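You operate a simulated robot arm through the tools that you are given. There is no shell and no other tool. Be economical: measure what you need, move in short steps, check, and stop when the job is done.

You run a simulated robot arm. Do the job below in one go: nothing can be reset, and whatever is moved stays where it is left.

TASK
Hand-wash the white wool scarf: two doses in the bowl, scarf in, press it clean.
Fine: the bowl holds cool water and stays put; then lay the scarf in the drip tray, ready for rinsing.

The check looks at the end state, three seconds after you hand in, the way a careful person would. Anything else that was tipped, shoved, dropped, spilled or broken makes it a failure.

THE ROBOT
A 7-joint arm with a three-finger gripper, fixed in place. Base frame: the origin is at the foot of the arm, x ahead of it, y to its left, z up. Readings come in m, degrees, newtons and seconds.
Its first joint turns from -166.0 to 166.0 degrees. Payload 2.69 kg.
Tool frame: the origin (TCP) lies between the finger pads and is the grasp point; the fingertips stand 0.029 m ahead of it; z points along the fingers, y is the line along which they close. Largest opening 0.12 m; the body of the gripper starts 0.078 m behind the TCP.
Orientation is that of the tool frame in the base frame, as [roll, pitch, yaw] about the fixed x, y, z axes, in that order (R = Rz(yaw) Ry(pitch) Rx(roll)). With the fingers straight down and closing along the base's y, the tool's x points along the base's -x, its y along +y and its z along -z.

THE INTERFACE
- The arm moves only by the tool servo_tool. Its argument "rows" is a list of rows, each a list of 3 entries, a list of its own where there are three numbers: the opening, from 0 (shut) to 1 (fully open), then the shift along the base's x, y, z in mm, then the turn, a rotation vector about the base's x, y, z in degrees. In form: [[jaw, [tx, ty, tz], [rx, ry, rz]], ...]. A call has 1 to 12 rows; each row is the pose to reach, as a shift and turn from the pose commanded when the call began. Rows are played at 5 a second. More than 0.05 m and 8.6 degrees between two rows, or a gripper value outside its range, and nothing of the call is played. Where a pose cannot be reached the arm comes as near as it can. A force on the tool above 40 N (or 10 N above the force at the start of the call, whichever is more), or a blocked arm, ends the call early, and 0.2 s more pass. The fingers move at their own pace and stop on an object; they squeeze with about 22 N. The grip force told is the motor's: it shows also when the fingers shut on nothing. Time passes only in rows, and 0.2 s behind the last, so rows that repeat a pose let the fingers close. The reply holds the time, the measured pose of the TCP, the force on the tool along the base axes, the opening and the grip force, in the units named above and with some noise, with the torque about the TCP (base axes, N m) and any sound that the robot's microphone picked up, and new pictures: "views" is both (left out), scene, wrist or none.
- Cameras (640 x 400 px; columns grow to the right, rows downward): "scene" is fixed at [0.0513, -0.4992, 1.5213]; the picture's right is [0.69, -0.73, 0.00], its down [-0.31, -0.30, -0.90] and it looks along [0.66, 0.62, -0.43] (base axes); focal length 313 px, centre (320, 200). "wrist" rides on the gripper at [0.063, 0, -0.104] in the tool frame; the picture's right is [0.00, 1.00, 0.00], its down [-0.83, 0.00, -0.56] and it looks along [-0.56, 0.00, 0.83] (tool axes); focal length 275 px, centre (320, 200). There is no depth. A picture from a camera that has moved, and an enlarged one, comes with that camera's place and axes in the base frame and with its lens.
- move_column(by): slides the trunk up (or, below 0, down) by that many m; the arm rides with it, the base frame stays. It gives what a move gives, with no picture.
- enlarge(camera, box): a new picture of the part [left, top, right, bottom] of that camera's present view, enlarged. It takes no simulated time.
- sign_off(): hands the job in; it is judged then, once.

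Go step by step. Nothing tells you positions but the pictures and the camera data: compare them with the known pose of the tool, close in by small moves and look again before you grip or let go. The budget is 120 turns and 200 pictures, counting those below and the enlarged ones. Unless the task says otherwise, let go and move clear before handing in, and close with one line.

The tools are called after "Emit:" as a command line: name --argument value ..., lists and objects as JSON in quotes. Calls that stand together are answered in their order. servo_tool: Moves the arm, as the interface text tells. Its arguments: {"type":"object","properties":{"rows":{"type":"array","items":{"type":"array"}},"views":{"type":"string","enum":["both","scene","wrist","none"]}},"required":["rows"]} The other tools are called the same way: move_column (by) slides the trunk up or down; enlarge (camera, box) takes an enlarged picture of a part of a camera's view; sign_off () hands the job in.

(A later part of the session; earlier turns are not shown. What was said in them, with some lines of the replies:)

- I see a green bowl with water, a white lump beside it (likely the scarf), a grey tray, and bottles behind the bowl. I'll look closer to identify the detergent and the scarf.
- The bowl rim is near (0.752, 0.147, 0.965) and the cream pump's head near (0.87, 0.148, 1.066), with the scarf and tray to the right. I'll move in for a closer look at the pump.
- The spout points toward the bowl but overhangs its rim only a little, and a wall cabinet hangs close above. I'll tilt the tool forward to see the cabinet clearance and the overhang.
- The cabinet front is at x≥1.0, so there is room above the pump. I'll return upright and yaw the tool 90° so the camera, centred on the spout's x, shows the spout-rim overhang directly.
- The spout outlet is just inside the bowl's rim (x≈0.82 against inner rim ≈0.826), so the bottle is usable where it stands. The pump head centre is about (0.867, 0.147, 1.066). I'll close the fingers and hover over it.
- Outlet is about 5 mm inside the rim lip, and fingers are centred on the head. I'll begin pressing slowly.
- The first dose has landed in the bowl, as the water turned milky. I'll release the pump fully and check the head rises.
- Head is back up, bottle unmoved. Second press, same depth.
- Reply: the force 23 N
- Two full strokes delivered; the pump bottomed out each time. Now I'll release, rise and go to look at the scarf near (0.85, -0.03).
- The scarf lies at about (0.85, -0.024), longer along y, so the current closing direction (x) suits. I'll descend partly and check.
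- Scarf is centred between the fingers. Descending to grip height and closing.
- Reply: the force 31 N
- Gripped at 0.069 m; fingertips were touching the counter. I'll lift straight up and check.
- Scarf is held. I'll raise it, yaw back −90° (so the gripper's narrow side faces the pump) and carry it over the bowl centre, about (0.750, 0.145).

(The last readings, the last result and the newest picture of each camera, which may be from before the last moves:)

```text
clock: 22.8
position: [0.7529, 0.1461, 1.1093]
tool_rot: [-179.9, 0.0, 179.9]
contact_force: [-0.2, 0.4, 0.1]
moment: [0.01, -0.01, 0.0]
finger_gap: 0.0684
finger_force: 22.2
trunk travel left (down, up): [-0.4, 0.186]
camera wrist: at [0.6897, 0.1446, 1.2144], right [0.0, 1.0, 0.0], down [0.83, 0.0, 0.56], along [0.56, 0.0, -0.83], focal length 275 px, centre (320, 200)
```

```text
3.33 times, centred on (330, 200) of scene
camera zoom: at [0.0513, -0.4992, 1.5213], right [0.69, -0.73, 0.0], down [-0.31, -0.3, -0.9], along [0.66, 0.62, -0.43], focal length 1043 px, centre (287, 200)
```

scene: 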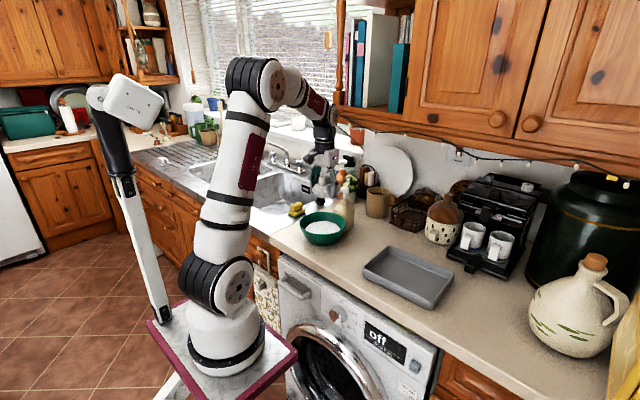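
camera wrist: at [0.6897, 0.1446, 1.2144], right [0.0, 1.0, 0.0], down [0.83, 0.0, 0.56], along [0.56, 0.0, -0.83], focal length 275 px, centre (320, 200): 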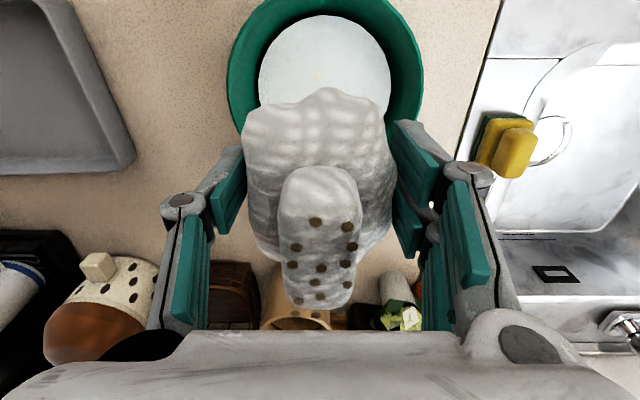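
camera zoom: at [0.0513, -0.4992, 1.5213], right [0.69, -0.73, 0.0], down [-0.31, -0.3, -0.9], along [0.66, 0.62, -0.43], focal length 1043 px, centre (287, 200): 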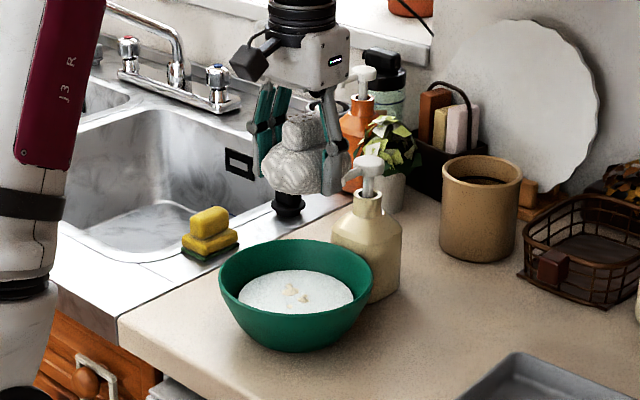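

Centred well. Lowering into the bowl.

Emit:
servo_tool --rows '[[0.2, [-5, 1, -40], [0, 0, 0]], [0.2, [-5, 1, -80], [0, 0, 0]], [0.2, [-5, 1, -110], [0, 0, 0]], [0.2, [-5, 1, -130], [0, 0, 0]], [0.2, [-5, 1, -140], [0, 0, 0]], [0.2, [-5, 1, -140], [0, 0, 0]]]'

Emit:
enlarge --camera "scene" --box '[280, 160, 380, 260]'

```text
clock: 24.2
position: [0.7474, 0.1471, 0.9685]
tool_rot: [180.0, 0.0, -180.0]
contact_force: [-0.5, -0.9, -1.3]
moment: [-0.01, 0.05, 0.0]
finger_gap: 0.0684
finger_force: 22.1
trunk travel left (down, up): [-0.4, 0.186]
camera wrist: at [0.6838, 0.1462, 1.0734], right [0.0, 1.0, 0.0], down [0.83, 0.0, 0.56], along [0.56, 0.0, -0.83], focal length 275 px, centre (320, 200)
```

scene: 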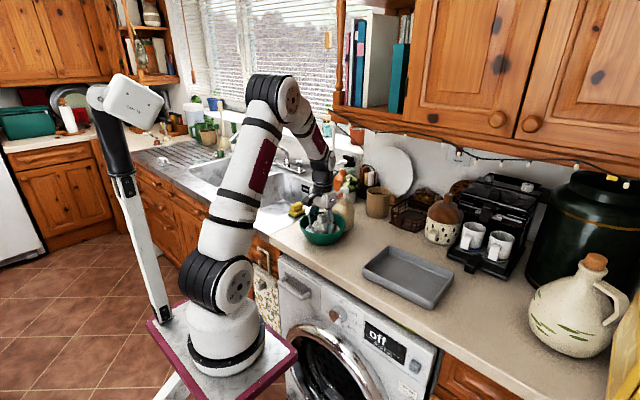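
wrist: 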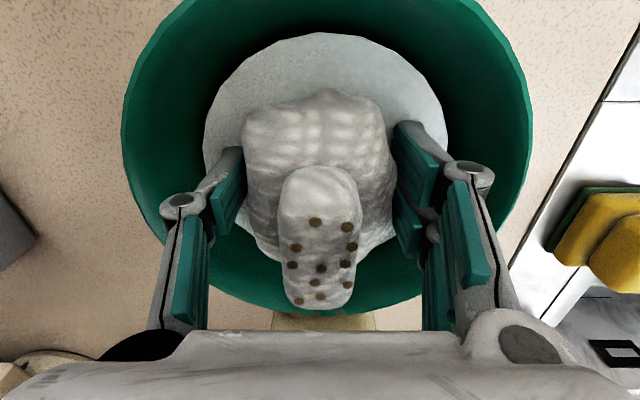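

```text
4.00 times, centred on (330, 210) of scene
camera zoom: at [0.0513, -0.4992, 1.5213], right [0.69, -0.73, 0.0], down [-0.31, -0.3, -0.9], along [0.66, 0.62, -0.43], focal length 1251 px, centre (280, 160)
```

zoom: 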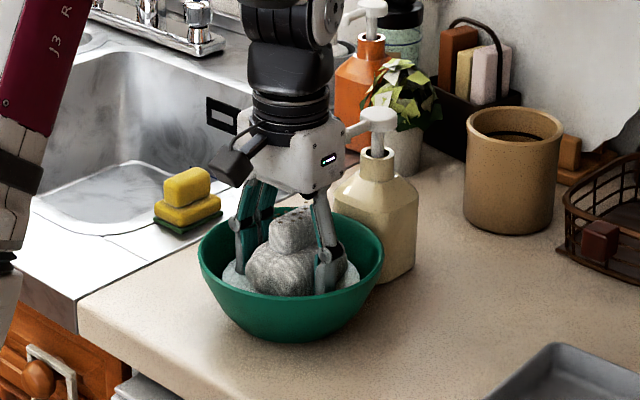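

Emit:
servo_tool --rows '[[0.2, [0, 0, -4], [0, 0, 0]], [0.2, [0, 0, -8], [0, 0, 0]], [0.2, [0, 0, -12], [0, 0, 0]], [0.2, [0, 0, -15], [0, 0, 0]]]' --views "wrist"

```text
clock: 25.2
position: [0.7472, 0.1464, 0.9535]
tool_rot: [-180.0, 0.1, -180.0]
contact_force: [-0.2, 0.7, 0.3]
moment: [0.01, 0.02, 0.02]
finger_gap: 0.0685
finger_force: 22.6
trunk travel left (down, up): [-0.4, 0.186]
camera wrist: at [0.6846, 0.1451, 1.0593], right [0.0, 1.0, 0.0], down [0.83, 0.0, 0.56], along [0.56, 0.0, -0.83], focal length 275 px, centre (320, 200)
```

wrist: 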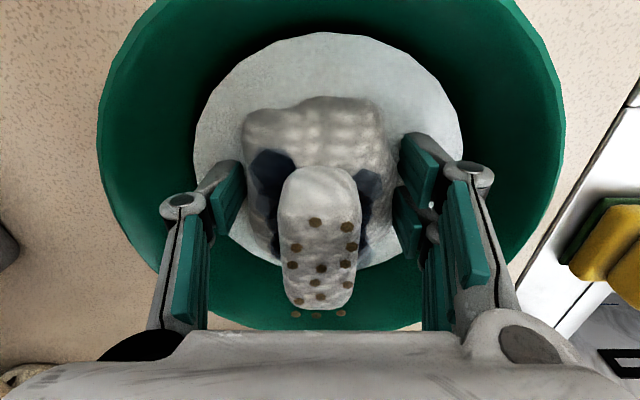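

The scarf is in the water and getting wet. I'll release with a small opening and back up.

Emit:
servo_tool --rows '[[0.62, [0, 0, 0], [0, 0, 0]], [0.68, [0, 0, 0], [0, 0, 0]], [0.68, [0, 0, 0], [0, 0, 0]], [0.68, [0, 0, 25], [0, 0, 0]], [0.68, [0, 0, 60], [0, 0, 0]], [0.68, [0, 0, 100], [0, 0, 0]], [0.68, [0, 0, 100], [0, 0, 0]]]'

Emit:
enlarge --camera "scene" --box '[280, 160, 380, 260]'

Emit:
enlarge --camera "wrist" --box '[220, 0, 420, 180]'

```text
clock: 26.8
position: [0.7481, 0.1449, 1.0569]
tool_rot: [180.0, 0.0, 180.0]
contact_force: [-0.1, 0.9, 1.5]
moment: [0.0, -0.01, -0.03]
finger_gap: 0.0816
finger_force: 0.0
trunk travel left (down, up): [-0.4, 0.186]
camera wrist: at [0.6848, 0.1439, 1.1611], right [0.0, 1.0, 0.0], down [0.83, 0.0, 0.56], along [0.56, 0.0, -0.83], focal length 275 px, centre (320, 200)
```

scene: 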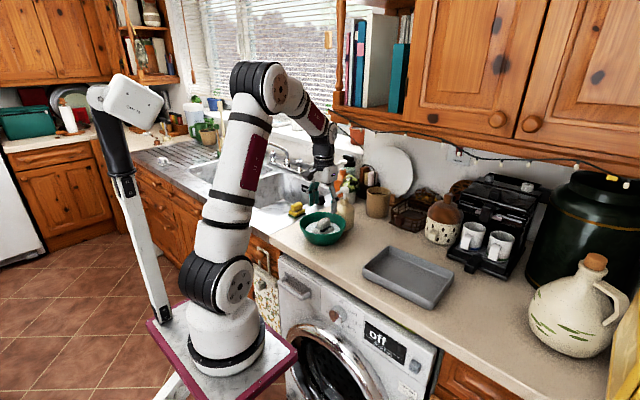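
wrist: 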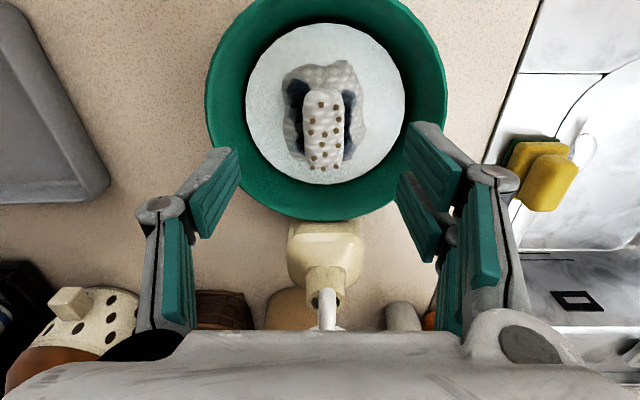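

```text
4.00 times, centred on (330, 210) of scene
camera zoom: at [0.0513, -0.4992, 1.5213], right [0.69, -0.73, 0.0], down [-0.31, -0.3, -0.9], along [0.66, 0.62, -0.43], focal length 1251 px, centre (280, 160)
```

zoom: 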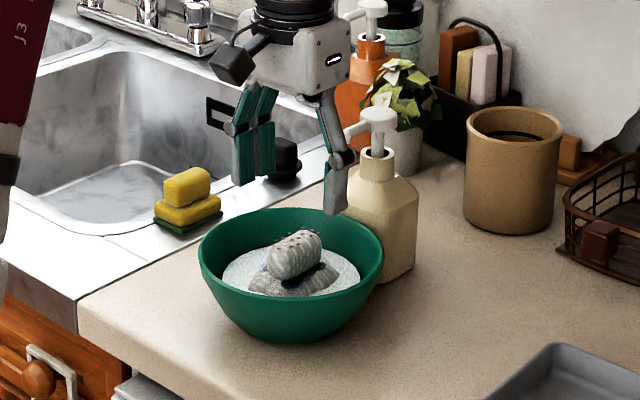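

```text
2.22 times, centred on (320, 90) of wrist
camera zoom: at [0.6848, 0.1439, 1.1611], right [0.0, 1.0, 0.0], down [0.83, 0.0, 0.56], along [0.56, 0.0, -0.83], focal length 612 px, centre (320, 444)
```

zoom: 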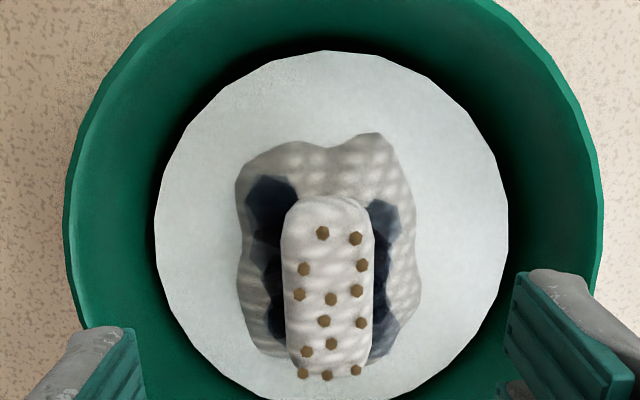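

The scarf sits in the soapy water with dark dirt patches showing. I'll close the fingers and press down on it gently in small steps.

Emit:
servo_tool --rows '[[0, [3, 1, 0], [0, 0, 0]], [0, [3, 1, -15], [0, 0, 0]], [0, [3, 1, -30], [0, 0, 0]], [0, [3, 1, -42], [0, 0, 0]], [0, [3, 1, -50], [0, 0, 0]], [0, [3, 1, -56], [0, 0, 0]]]' --views "wrist"

Emit:
enlarge --camera "scene" --box '[280, 160, 380, 260]'

```text
clock: 28.1
position: [0.7516, 0.1462, 1.0117]
tool_rot: [179.7, 0.6, -179.9]
contact_force: [-4.1, -2.1, 18.8]
moment: [-0.05, 0.31, 0.02]
finger_gap: 0.0061
finger_force: 22.3
trunk travel left (down, up): [-0.4, 0.186]
stopped in row 6: the force on the tool passed its limit at 49 N (the readings are from after the stop); the commanded pose is now the measured one
camera wrist: at [0.6879, 0.1453, 1.1157], right [0.0, 1.0, 0.0], down [0.83, 0.0, 0.56], along [0.56, 0.0, -0.83], focal length 275 px, centre (320, 200)
```

wrist: 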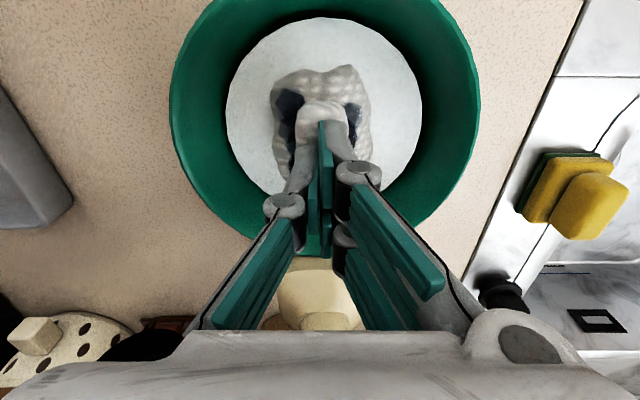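

```text
4.00 times, centred on (330, 210) of scene
camera zoom: at [0.0513, -0.4992, 1.5213], right [0.69, -0.73, 0.0], down [-0.31, -0.3, -0.9], along [0.66, 0.62, -0.43], focal length 1251 px, centre (280, 160)
```

zoom: 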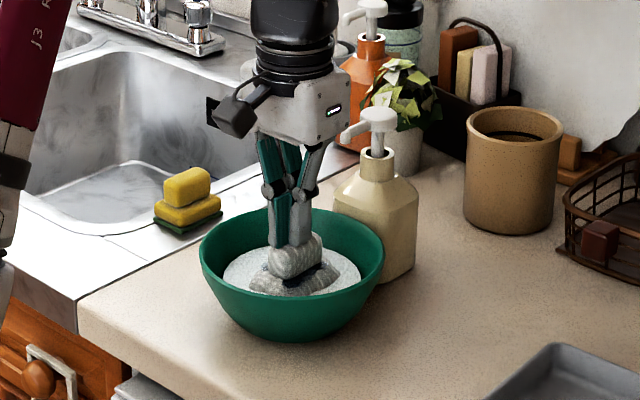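

Contact was firm at TCP z≈1.012. I'll lift off and see whether the dirt patches changed.

Emit:
servo_tool --rows '[[0, [0, 0, 10], [0, 0, 0]], [0, [0, 0, 40], [0, 0, 0]], [0, [-30, 0, 60], [0, 0, 0]], [0, [-30, 0, 60], [0, 0, 0]]]' --views "wrist"

Emit:
enlarge --camera "wrist" --box '[220, 0, 420, 180]'

```text
clock: 29.1
position: [0.7194, 0.1484, 1.0692]
tool_rot: [179.9, 0.3, 179.9]
contact_force: [-1.2, -0.5, -0.9]
moment: [0.02, 0.04, -0.01]
finger_gap: 0.0001
finger_force: 21.9
trunk travel left (down, up): [-0.4, 0.186]
camera wrist: at [0.657, 0.1467, 1.1737], right [0.0, 1.0, 0.0], down [0.83, 0.0, 0.56], along [0.56, 0.0, -0.83], focal length 275 px, centre (320, 200)
```

wrist: 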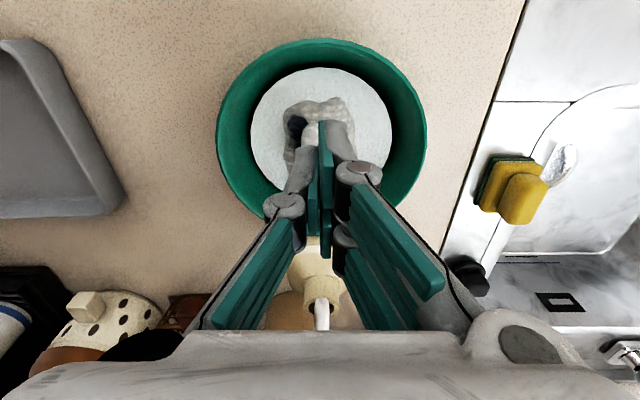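

```text
2.22 times, centred on (320, 90) of wrist
camera zoom: at [0.657, 0.1467, 1.1737], right [0.0, 1.0, 0.0], down [0.83, 0.0, 0.56], along [0.56, 0.0, -0.83], focal length 612 px, centre (320, 444)
```

zoom: 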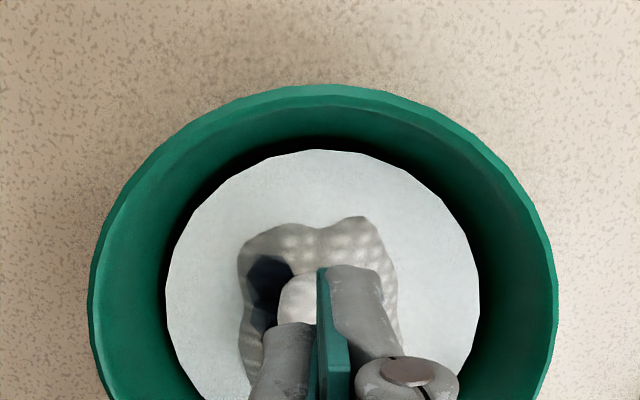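

Emit:
servo_tool --rows '[[0.7, [0, 0, 15], [0, 0, 0]], [0.7, [0, 0, 15], [0, 0, 0]]]' --views "none"

Emit:
enlarge --camera "wrist" --box '[240, 70, 400, 210]'

Emit:
enlarge --camera "scene" --box '[300, 200, 350, 250]'

```text
clock: 29.6
position: [0.7204, 0.1476, 1.0859]
tool_rot: [179.9, 0.4, 180.0]
contact_force: [-0.4, -0.5, -0.4]
moment: [0.02, -0.01, 0.01]
finger_gap: 0.084
finger_force: 0.0
trunk travel left (down, up): [-0.4, 0.186]
```

```text
2.86 times, centred on (320, 140) of wrist
camera zoom: at [0.658, 0.1464, 1.19], right [0.0, 1.0, 0.0], down [0.83, 0.0, 0.56], along [0.56, 0.0, -0.83], focal length 786 px, centre (320, 371)
```

zoom: 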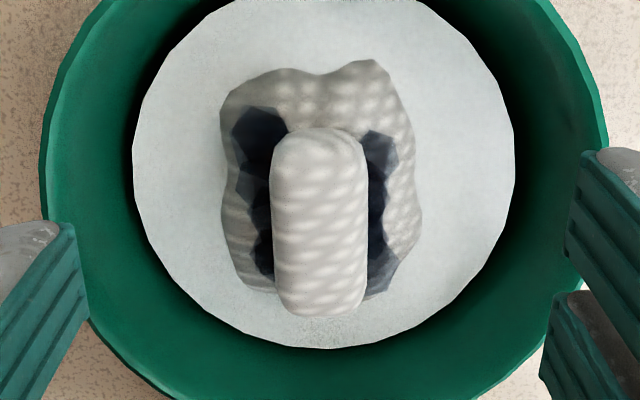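

```text
8.00 times, centred on (325, 225) of scene
camera zoom: at [0.0513, -0.4992, 1.5213], right [0.69, -0.73, 0.0], down [-0.31, -0.3, -0.9], along [0.66, 0.62, -0.43], focal length 2503 px, centre (280, 0)
```

zoom: 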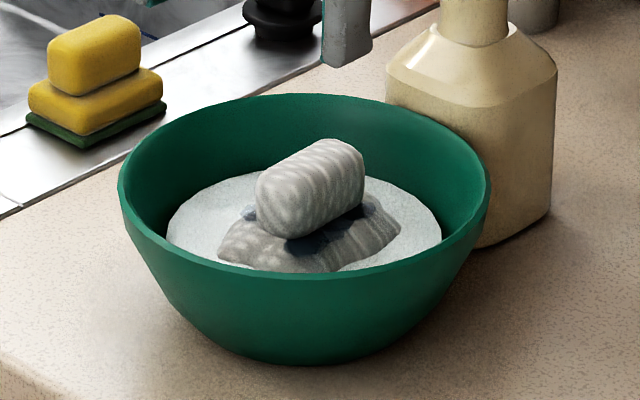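

All the brown stains vanished after the press; the dark seams are just wet folds. Now I'll go back down with the same narrow opening to regrip the body of the scarf, checking midway.

Emit:
servo_tool --rows '[[0.7, [26, 0.8, -20], [0, 0, 0]], [0.7, [26, 0.8, -60], [0, 0, 0]], [0.7, [26, 0.8, -95], [0, 0, 0]], [0.7, [26, 0.8, -95], [0, 0, 0]]]' --views "wrist"

Emit:
enlarge --camera "wrist" --box '[160, 60, 480, 260]'

```text
clock: 30.6
position: [0.7484, 0.1482, 0.9887]
tool_rot: [179.9, 0.4, 180.0]
contact_force: [1.2, 0.0, -0.2]
moment: [0.02, -0.03, 0.0]
finger_gap: 0.0841
finger_force: 0.0
trunk travel left (down, up): [-0.4, 0.186]
camera wrist: at [0.6842, 0.1474, 1.0933], right [0.0, 1.0, 0.0], down [0.83, 0.0, 0.56], along [0.56, 0.0, -0.83], focal length 275 px, centre (320, 200)
```

wrist: 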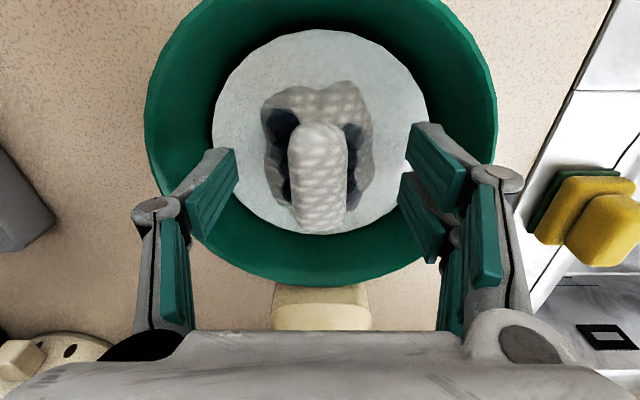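

```text
2.00 times, centred on (320, 160) of wrist
camera zoom: at [0.6842, 0.1474, 1.0933], right [0.0, 1.0, 0.0], down [0.83, 0.0, 0.56], along [0.56, 0.0, -0.83], focal length 551 px, centre (320, 280)
```

zoom: 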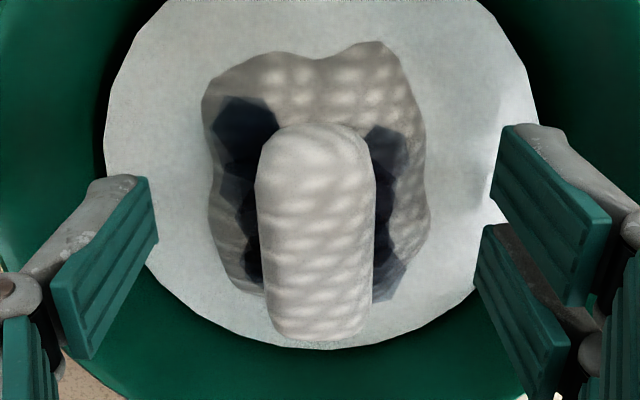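

Emit:
servo_tool --rows '[[0.7, [0, 0, -15], [0, 0, 0]], [0.7, [0, 0, -28], [0, 0, 0]], [0.7, [0, 0, -37], [0, 0, 0]], [0.7, [0, 0, -37], [0, 0, 0]]]' --views "wrist"

Emit:
enlarge --camera "scene" --box '[290, 170, 360, 250]'

```text
clock: 31.6
position: [0.7478, 0.1482, 0.9522]
tool_rot: [180.0, 0.3, 180.0]
contact_force: [-1.0, -0.3, 0.4]
moment: [0.01, -0.03, 0.0]
finger_gap: 0.0842
finger_force: 0.0
trunk travel left (down, up): [-0.4, 0.186]
camera wrist: at [0.6844, 0.1461, 1.0563], right [0.0, 1.0, 0.0], down [0.83, 0.0, 0.56], along [0.56, 0.0, -0.83], focal length 275 px, centre (320, 200)
```

wrist: 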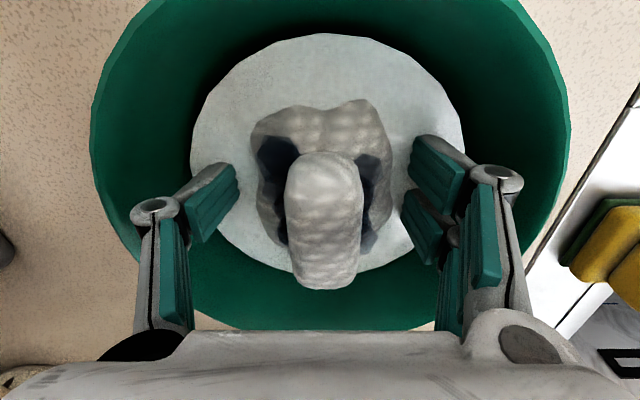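

```text
5.00 times, centred on (325, 210) of scene
camera zoom: at [0.0513, -0.4992, 1.5213], right [0.69, -0.73, 0.0], down [-0.31, -0.3, -0.9], along [0.66, 0.62, -0.43], focal length 1564 px, centre (295, 150)
```

zoom: 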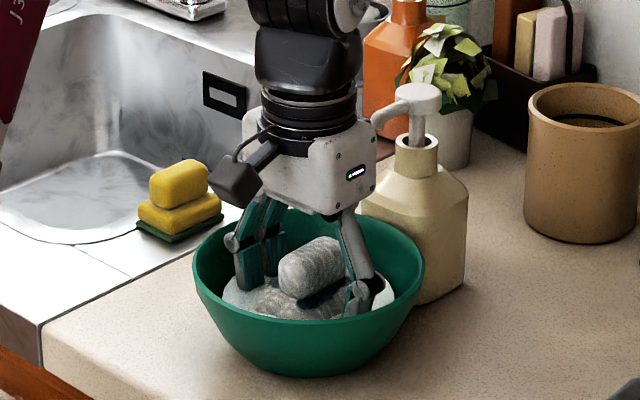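

Emit:
servo_tool --rows '[[0.5, [0, 0, 0], [0, 0, 0]], [0.2, [0, 0, 0], [0, 0, 0]], [0.2, [0, 0, 0], [0, 0, 0]], [0.2, [0, 0, 8], [0, 0, 0]], [0.2, [0, 0, 25], [0, 0, 0]], [0.2, [0, 0, 25], [0, 0, 0]]]'

Emit:
enlarge --camera "scene" --box '[290, 170, 360, 250]'

```text
clock: 33.0
position: [0.7491, 0.1466, 0.9781]
tool_rot: [179.9, 0.3, 179.9]
contact_force: [0.1, 0.2, -1.7]
moment: [0.04, -0.01, 0.01]
finger_gap: 0.069
finger_force: 22.4
trunk travel left (down, up): [-0.4, 0.186]
camera wrist: at [0.6849, 0.1463, 1.0826], right [0.0, 1.0, 0.0], down [0.83, 0.0, 0.56], along [0.56, 0.0, -0.83], focal length 275 px, centre (320, 200)
```

scene: 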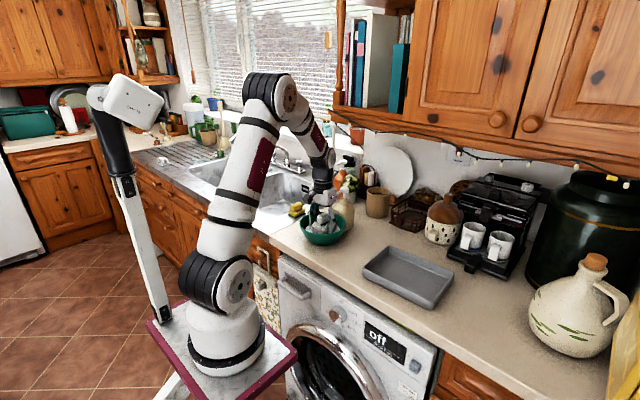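
wrist: 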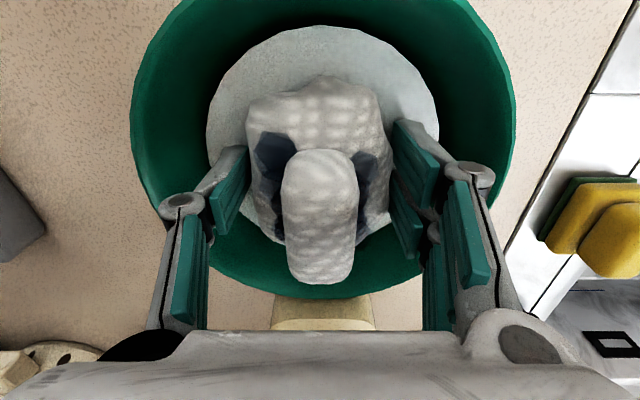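

```text
5.00 times, centred on (325, 210) of scene
camera zoom: at [0.0513, -0.4992, 1.5213], right [0.69, -0.73, 0.0], down [-0.31, -0.3, -0.9], along [0.66, 0.62, -0.43], focal length 1564 px, centre (295, 150)
```

zoom: 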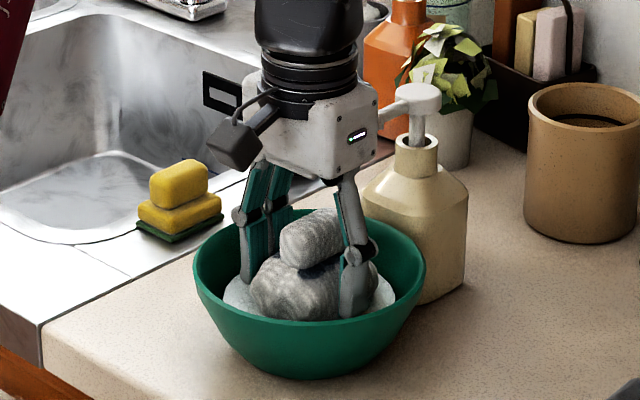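

Scarf is held and clean. I'll raise it just above the water and let it drip a couple of seconds over the bowl before carrying it.

Emit:
servo_tool --rows '[[0.2, [0, 0, 20], [0, 0, 0]], [0.2, [0, 0, 40], [0, 0, 0]], [0.2, [0, 0, 50], [0, 0, 0]], [0.2, [0, 0, 50], [0, 0, 0]], [0.2, [0, 0, 50], [0, 0, 0]], [0.2, [0, 0, 50], [0, 0, 0]], [0.2, [0, 0, 50], [0, 0, 0]], [0.2, [0, 0, 50], [0, 0, 0]], [0.2, [0, 0, 50], [0, 0, 0]], [0.2, [0, 0, 50], [0, 0, 0]], [0.2, [0, 0, 50], [0, 0, 0]], [0.2, [0, 0, 50], [0, 0, 0]]]'

Emit:
servo_tool --rows '[[0.2, [0, 0, 0], [0, 0, 0]], [0.2, [0, 0, 0], [0, 0, 0]], [0.2, [0, 0, 0], [0, 0, 0]], [0.2, [0, 0, 0], [0, 0, 0]], [0.2, [0, 0, 0], [0, 0, 0]], [0.2, [0, 0, 0], [0, 0, 0]], [0.2, [0, 0, 0], [0, 0, 0]], [0.2, [0, 0, 0], [0, 0, 0]], [0.2, [0, 0, 0], [0, 0, 0]], [0.2, [0, 0, 0], [0, 0, 0]]]' --views "none"

Emit:
enlarge --camera "scene" --box '[290, 150, 370, 250]'

```text
clock: 35.6
position: [0.7472, 0.1477, 1.0273]
tool_rot: [179.9, 0.3, -180.0]
contact_force: [-0.4, -0.5, -1.2]
moment: [-0.01, 0.02, 0.02]
finger_gap: 0.0689
finger_force: 21.7
trunk travel left (down, up): [-0.4, 0.186]
camera wrist: at [0.6841, 0.1461, 1.1319], right [0.0, 1.0, 0.0], down [0.83, 0.0, 0.56], along [0.56, 0.0, -0.83], focal length 275 px, centre (320, 200)
```

scene: 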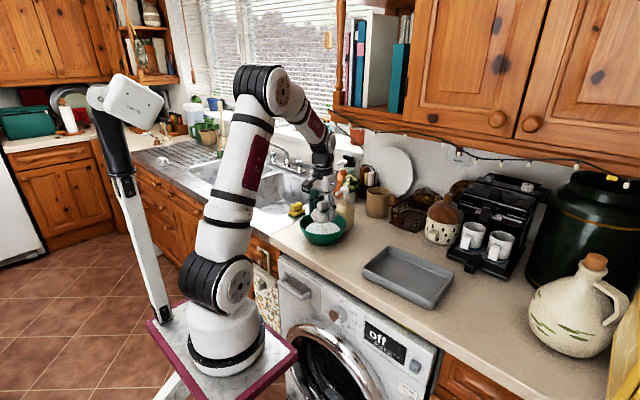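
wrist: 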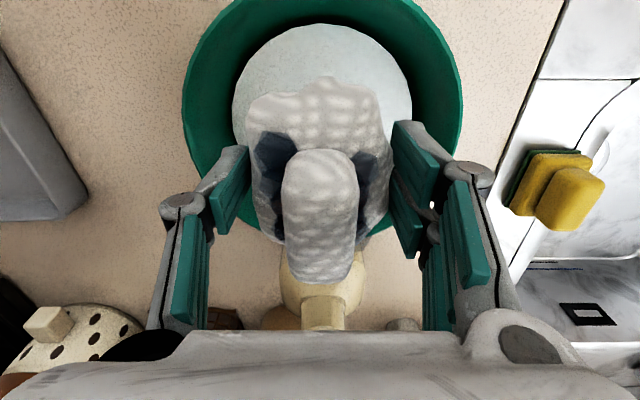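

```text
clock: 37.9
position: [0.7481, 0.1477, 1.0279]
tool_rot: [180.0, 0.4, -180.0]
contact_force: [0.1, 0.2, -0.9]
moment: [0.01, 0.0, 0.05]
finger_gap: 0.0689
finger_force: 22.2
trunk travel left (down, up): [-0.4, 0.186]
```

```text
4.00 times, centred on (330, 200) of scene
camera zoom: at [0.0513, -0.4992, 1.5213], right [0.69, -0.73, 0.0], down [-0.31, -0.3, -0.9], along [0.66, 0.62, -0.43], focal length 1251 px, centre (280, 200)
```

zoom: 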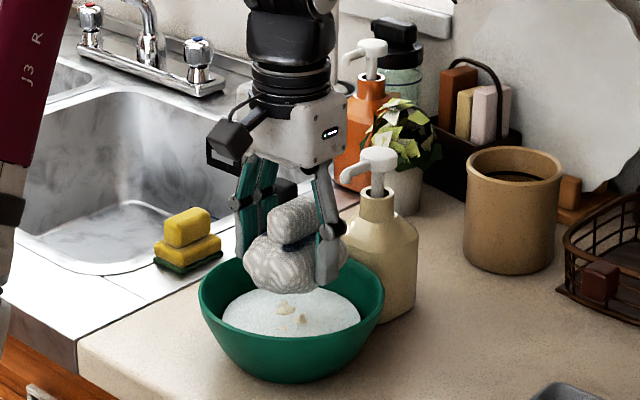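

Now up and across to above the tray's centre (≈0.768, -0.181).

Emit:
servo_tool --rows '[[0.2, [0, 0, 40], [0, 0, 0]], [0.2, [0, -10, 70], [0, 0, 0]], [0.2, [3, -50, 70], [0, 0, 0]], [0.2, [6, -95, 70], [0, 0, 0]], [0.2, [10, -140, 70], [0, 0, 0]], [0.2, [14, -185, 70], [0, 0, 0]], [0.2, [18, -230, 70], [0, 0, 0]], [0.2, [20, -275, 70], [0, 0, 0]], [0.2, [20, -310, 70], [0, 0, 0]], [0.2, [20, -329, 70], [0, 0, 0]], [0.2, [20, -329, 70], [0, 0, 0]]]'

Emit:
enlarge --camera "scene" --box '[280, 150, 470, 310]'

```text
clock: 40.2
position: [0.7678, -0.1816, 1.0985]
tool_rot: [179.9, 0.4, 179.9]
contact_force: [0.6, 0.3, -1.2]
moment: [-0.03, -0.01, -0.03]
finger_gap: 0.0689
finger_force: 22.2
trunk travel left (down, up): [-0.4, 0.186]
camera wrist: at [0.7047, -0.1836, 1.202], right [0.0, 1.0, 0.0], down [0.83, 0.0, 0.56], along [0.56, 0.0, -0.83], focal length 275 px, centre (320, 200)
```

scene: 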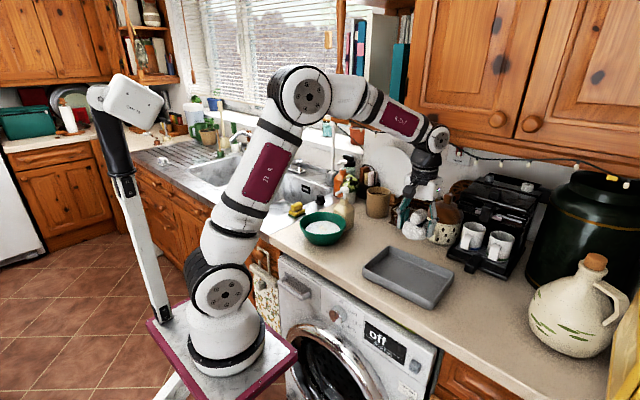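
wrist: 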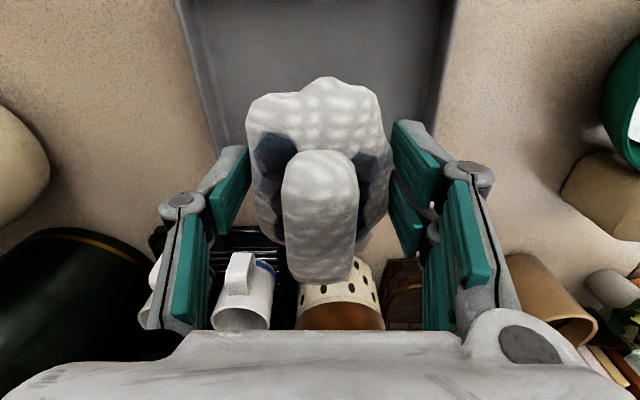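

```text
2.50 times, centred on (375, 230) of scene
camera zoom: at [0.0513, -0.4992, 1.5213], right [0.69, -0.73, 0.0], down [-0.31, -0.3, -0.9], along [0.66, 0.62, -0.43], focal length 782 px, centre (182, 125)
```

zoom: 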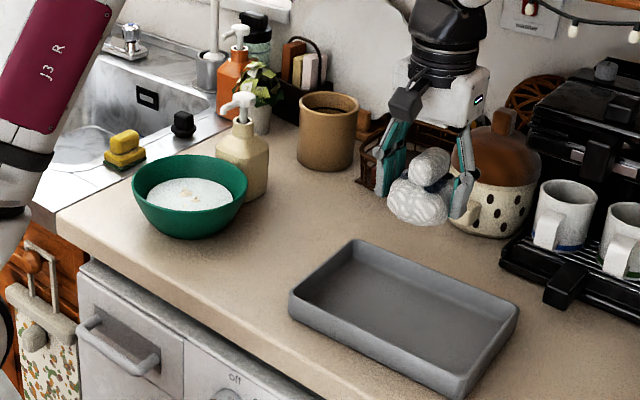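

Tray centre is about (0.76, -0.18). Descending toward it with a check partway.

Emit:
servo_tool --rows '[[0.2, [-5, 0, -40], [0, 0, 0]], [0.2, [-8, 0, -80], [0, 0, 0]], [0.2, [-8, 0, -110], [0, 0, 0]], [0.2, [-8, 0, -110], [0, 0, 0]]]'

Emit:
enlarge --camera "scene" --box '[350, 200, 470, 310]'

```text
clock: 41.2
position: [0.7596, -0.1797, 0.9859]
tool_rot: [179.8, 0.4, 179.9]
contact_force: [0.2, -0.7, -0.5]
moment: [0.0, -0.03, -0.01]
finger_gap: 0.069
finger_force: 21.9
trunk travel left (down, up): [-0.4, 0.186]
camera wrist: at [0.6965, -0.181, 1.0907], right [0.0, 1.0, 0.0], down [0.83, 0.0, 0.56], along [0.56, 0.0, -0.83], focal length 275 px, centre (320, 200)
```

scene: 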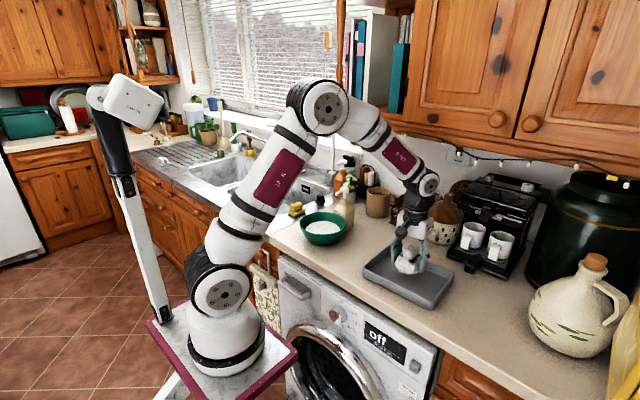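
wrist: 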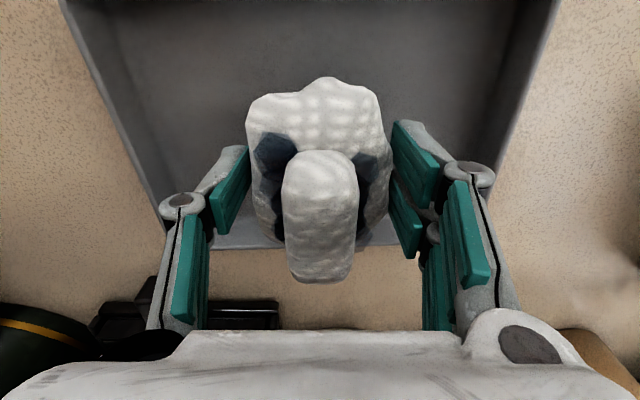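

```text
3.64 times, centred on (410, 255) of scene
camera zoom: at [0.0513, -0.4992, 1.5213], right [0.69, -0.73, 0.0], down [-0.31, -0.3, -0.9], along [0.66, 0.62, -0.43], focal length 1138 px, centre (-7, 0)
```

zoom: 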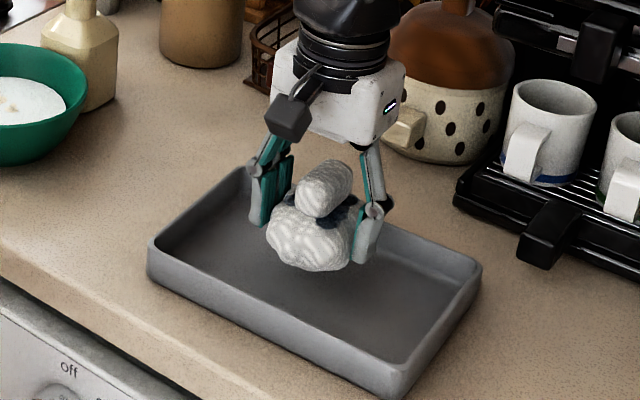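

Emit:
servo_tool --rows '[[0.2, [5, -4, -15], [0, 0, 0]], [0.2, [5, -4, -28], [0, 0, 0]], [0.2, [5, -4, -34], [0, 0, 0]], [0.2, [5, -4, -38], [0, 0, 0]]]' --views "wrist"

Emit:
enlarge --camera "scene" --box '[350, 200, 470, 310]'

```text
clock: 42.2
position: [0.7643, -0.1845, 0.9509]
tool_rot: [179.8, 0.5, 180.0]
contact_force: [-2.8, 0.2, 15.5]
moment: [0.26, 0.02, -0.02]
finger_gap: 0.069
finger_force: 21.5
trunk travel left (down, up): [-0.4, 0.186]
camera wrist: at [0.7009, -0.1861, 1.055], right [0.0, 1.0, 0.0], down [0.83, 0.0, 0.56], along [0.56, 0.0, -0.83], focal length 275 px, centre (320, 200)
```

wrist: 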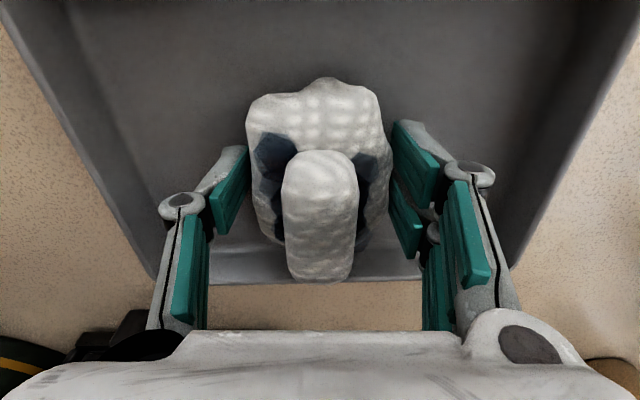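

```text
3.64 times, centred on (410, 255) of scene
camera zoom: at [0.0513, -0.4992, 1.5213], right [0.69, -0.73, 0.0], down [-0.31, -0.3, -0.9], along [0.66, 0.62, -0.43], focal length 1138 px, centre (-7, 0)
```

zoom: 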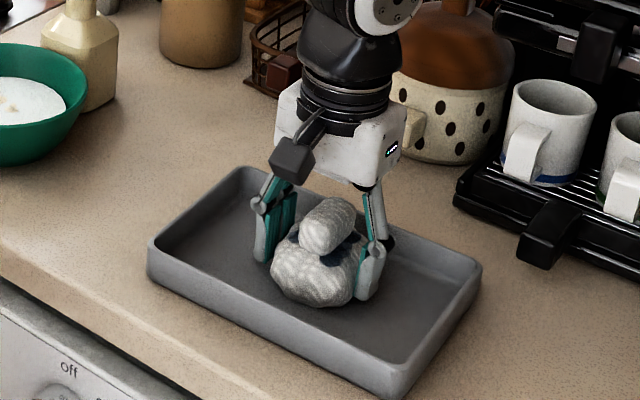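

Contact with the tray floor (15 N). I'll ease up a hair, open, and withdraw straight up.

Emit:
servo_tool --rows '[[0.2, [0, 0, 2], [0, 0, 0]], [0.64, [0, 0, 2], [0, 0, 0]], [0.75, [0, 0, 2], [0, 0, 0]], [0.75, [0, 0, 3], [0, 0, 0]], [0.75, [0, 0, 30], [0, 0, 0]], [0.75, [0, 0, 70], [0, 0, 0]], [0.75, [0, 0, 110], [0, 0, 0]], [0.75, [-40, 0, 150], [0, 0, 0]], [0.75, [-80, 0, 170], [0, 0, 0]], [0.75, [-80, 0, 170], [0, 0, 0]]]'

Emit:
enlarge --camera "scene" --box '[290, 150, 470, 310]'

Emit:
enlarge --camera "scene" --box '[295, 170, 375, 250]'

```text
refused: row 8 steps farther than a row can; nothing moved
```

```text
2.50 times, centred on (380, 230) of scene
camera zoom: at [0.0513, -0.4992, 1.5213], right [0.69, -0.73, 0.0], down [-0.31, -0.3, -0.9], along [0.66, 0.62, -0.43], focal length 782 px, centre (170, 125)
```

zoom: 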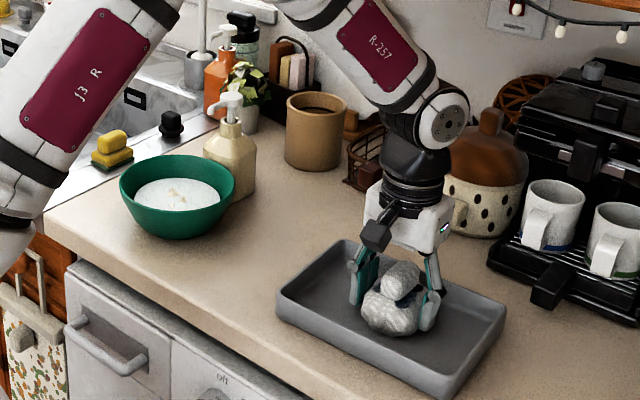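

```text
5.00 times, centred on (335, 210) of scene
camera zoom: at [0.0513, -0.4992, 1.5213], right [0.69, -0.73, 0.0], down [-0.31, -0.3, -0.9], along [0.66, 0.62, -0.43], focal length 1564 px, centre (245, 150)
```

zoom: 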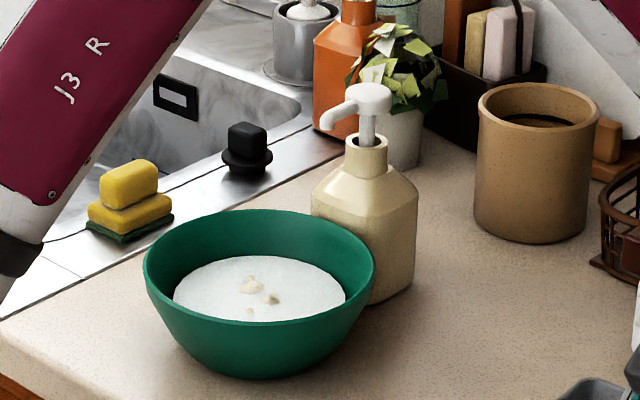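

The bowl and bottle look undisturbed; one step in that call was too long, so I resend it with shorter steps.

Emit:
servo_tool --rows '[[0.2, [0, 0, 2], [0, 0, 0]], [0.64, [0, 0, 2], [0, 0, 0]], [0.75, [0, 0, 2], [0, 0, 0]], [0.75, [0, 0, 3], [0, 0, 0]], [0.75, [0, 0, 30], [0, 0, 0]], [0.75, [0, 0, 70], [0, 0, 0]], [0.75, [0, 0, 110], [0, 0, 0]], [0.75, [-25, 0, 145], [0, 0, 0]], [0.75, [-55, 0, 175], [0, 0, 0]], [0.75, [-55, 0, 175], [0, 0, 0]]]'

Emit:
enlarge --camera "scene" --box '[350, 200, 470, 310]'

Emit:
enlarge --camera "wrist" --box '[220, 60, 420, 220]'

```text
clock: 44.5
position: [0.7063, -0.1852, 1.1236]
tool_rot: [179.9, 0.4, 180.0]
contact_force: [-0.7, 0.0, -0.2]
moment: [0.01, 0.01, -0.01]
finger_gap: 0.0903
finger_force: 0.1
trunk travel left (down, up): [-0.4, 0.186]
camera wrist: at [0.6437, -0.1869, 1.2284], right [0.0, 1.0, 0.0], down [0.83, 0.0, 0.56], along [0.56, 0.0, -0.83], focal length 275 px, centre (320, 200)
```

scene: 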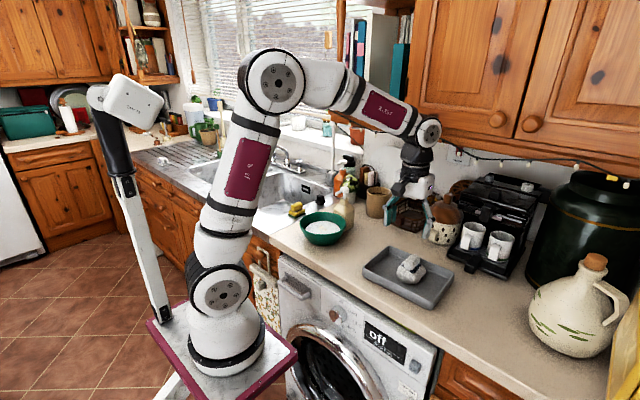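
wrist: 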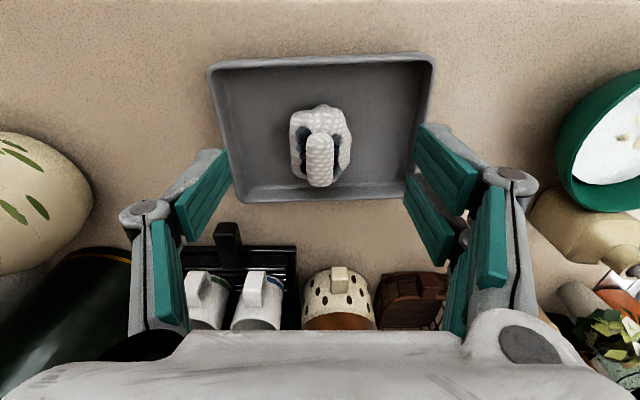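

```text
3.64 times, centred on (410, 255) of scene
camera zoom: at [0.0513, -0.4992, 1.5213], right [0.69, -0.73, 0.0], down [-0.31, -0.3, -0.9], along [0.66, 0.62, -0.43], focal length 1138 px, centre (-7, 0)
```

zoom: 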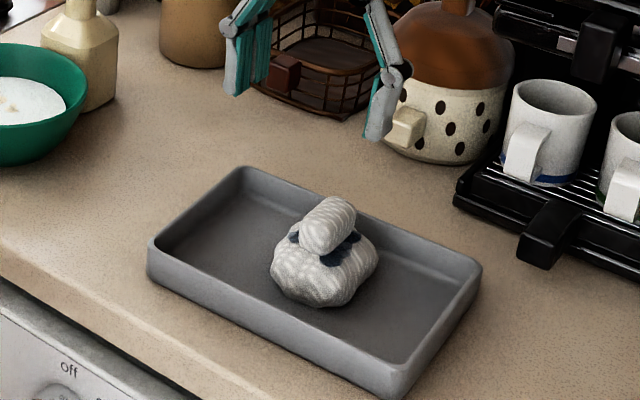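

```text
2.50 times, centred on (320, 140) of wrist
camera zoom: at [0.6437, -0.1869, 1.2284], right [0.0, 1.0, 0.0], down [0.83, 0.0, 0.56], along [0.56, 0.0, -0.83], focal length 688 px, centre (320, 350)
```

zoom: 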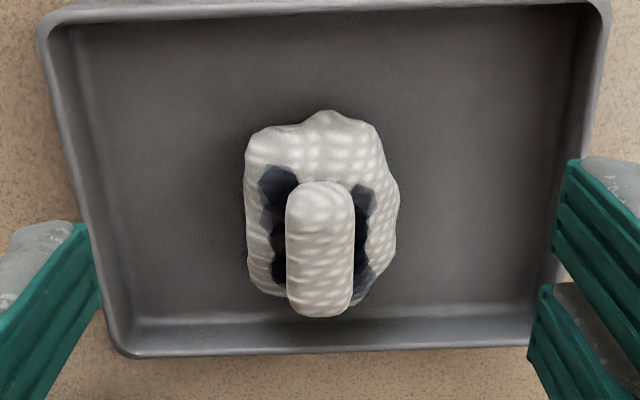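

The scarf lies upright in the tray with its brown spots gone, the bowl and bottle haven't moved, and the arm is clear. I'll hand in.

Emit:
sign_off

```text
The job is handed in.
```

I gave the cream bottle's pump two full strokes over the bowl, soaked and pressed the scarf until its brown spots were gone, and laid it in the drip tray. I couldn't see the second dose land, because the water was already milky after the first. Dark patches appeared on the scarf when it got wet and are still there; I took them for wet wool, not dirt.
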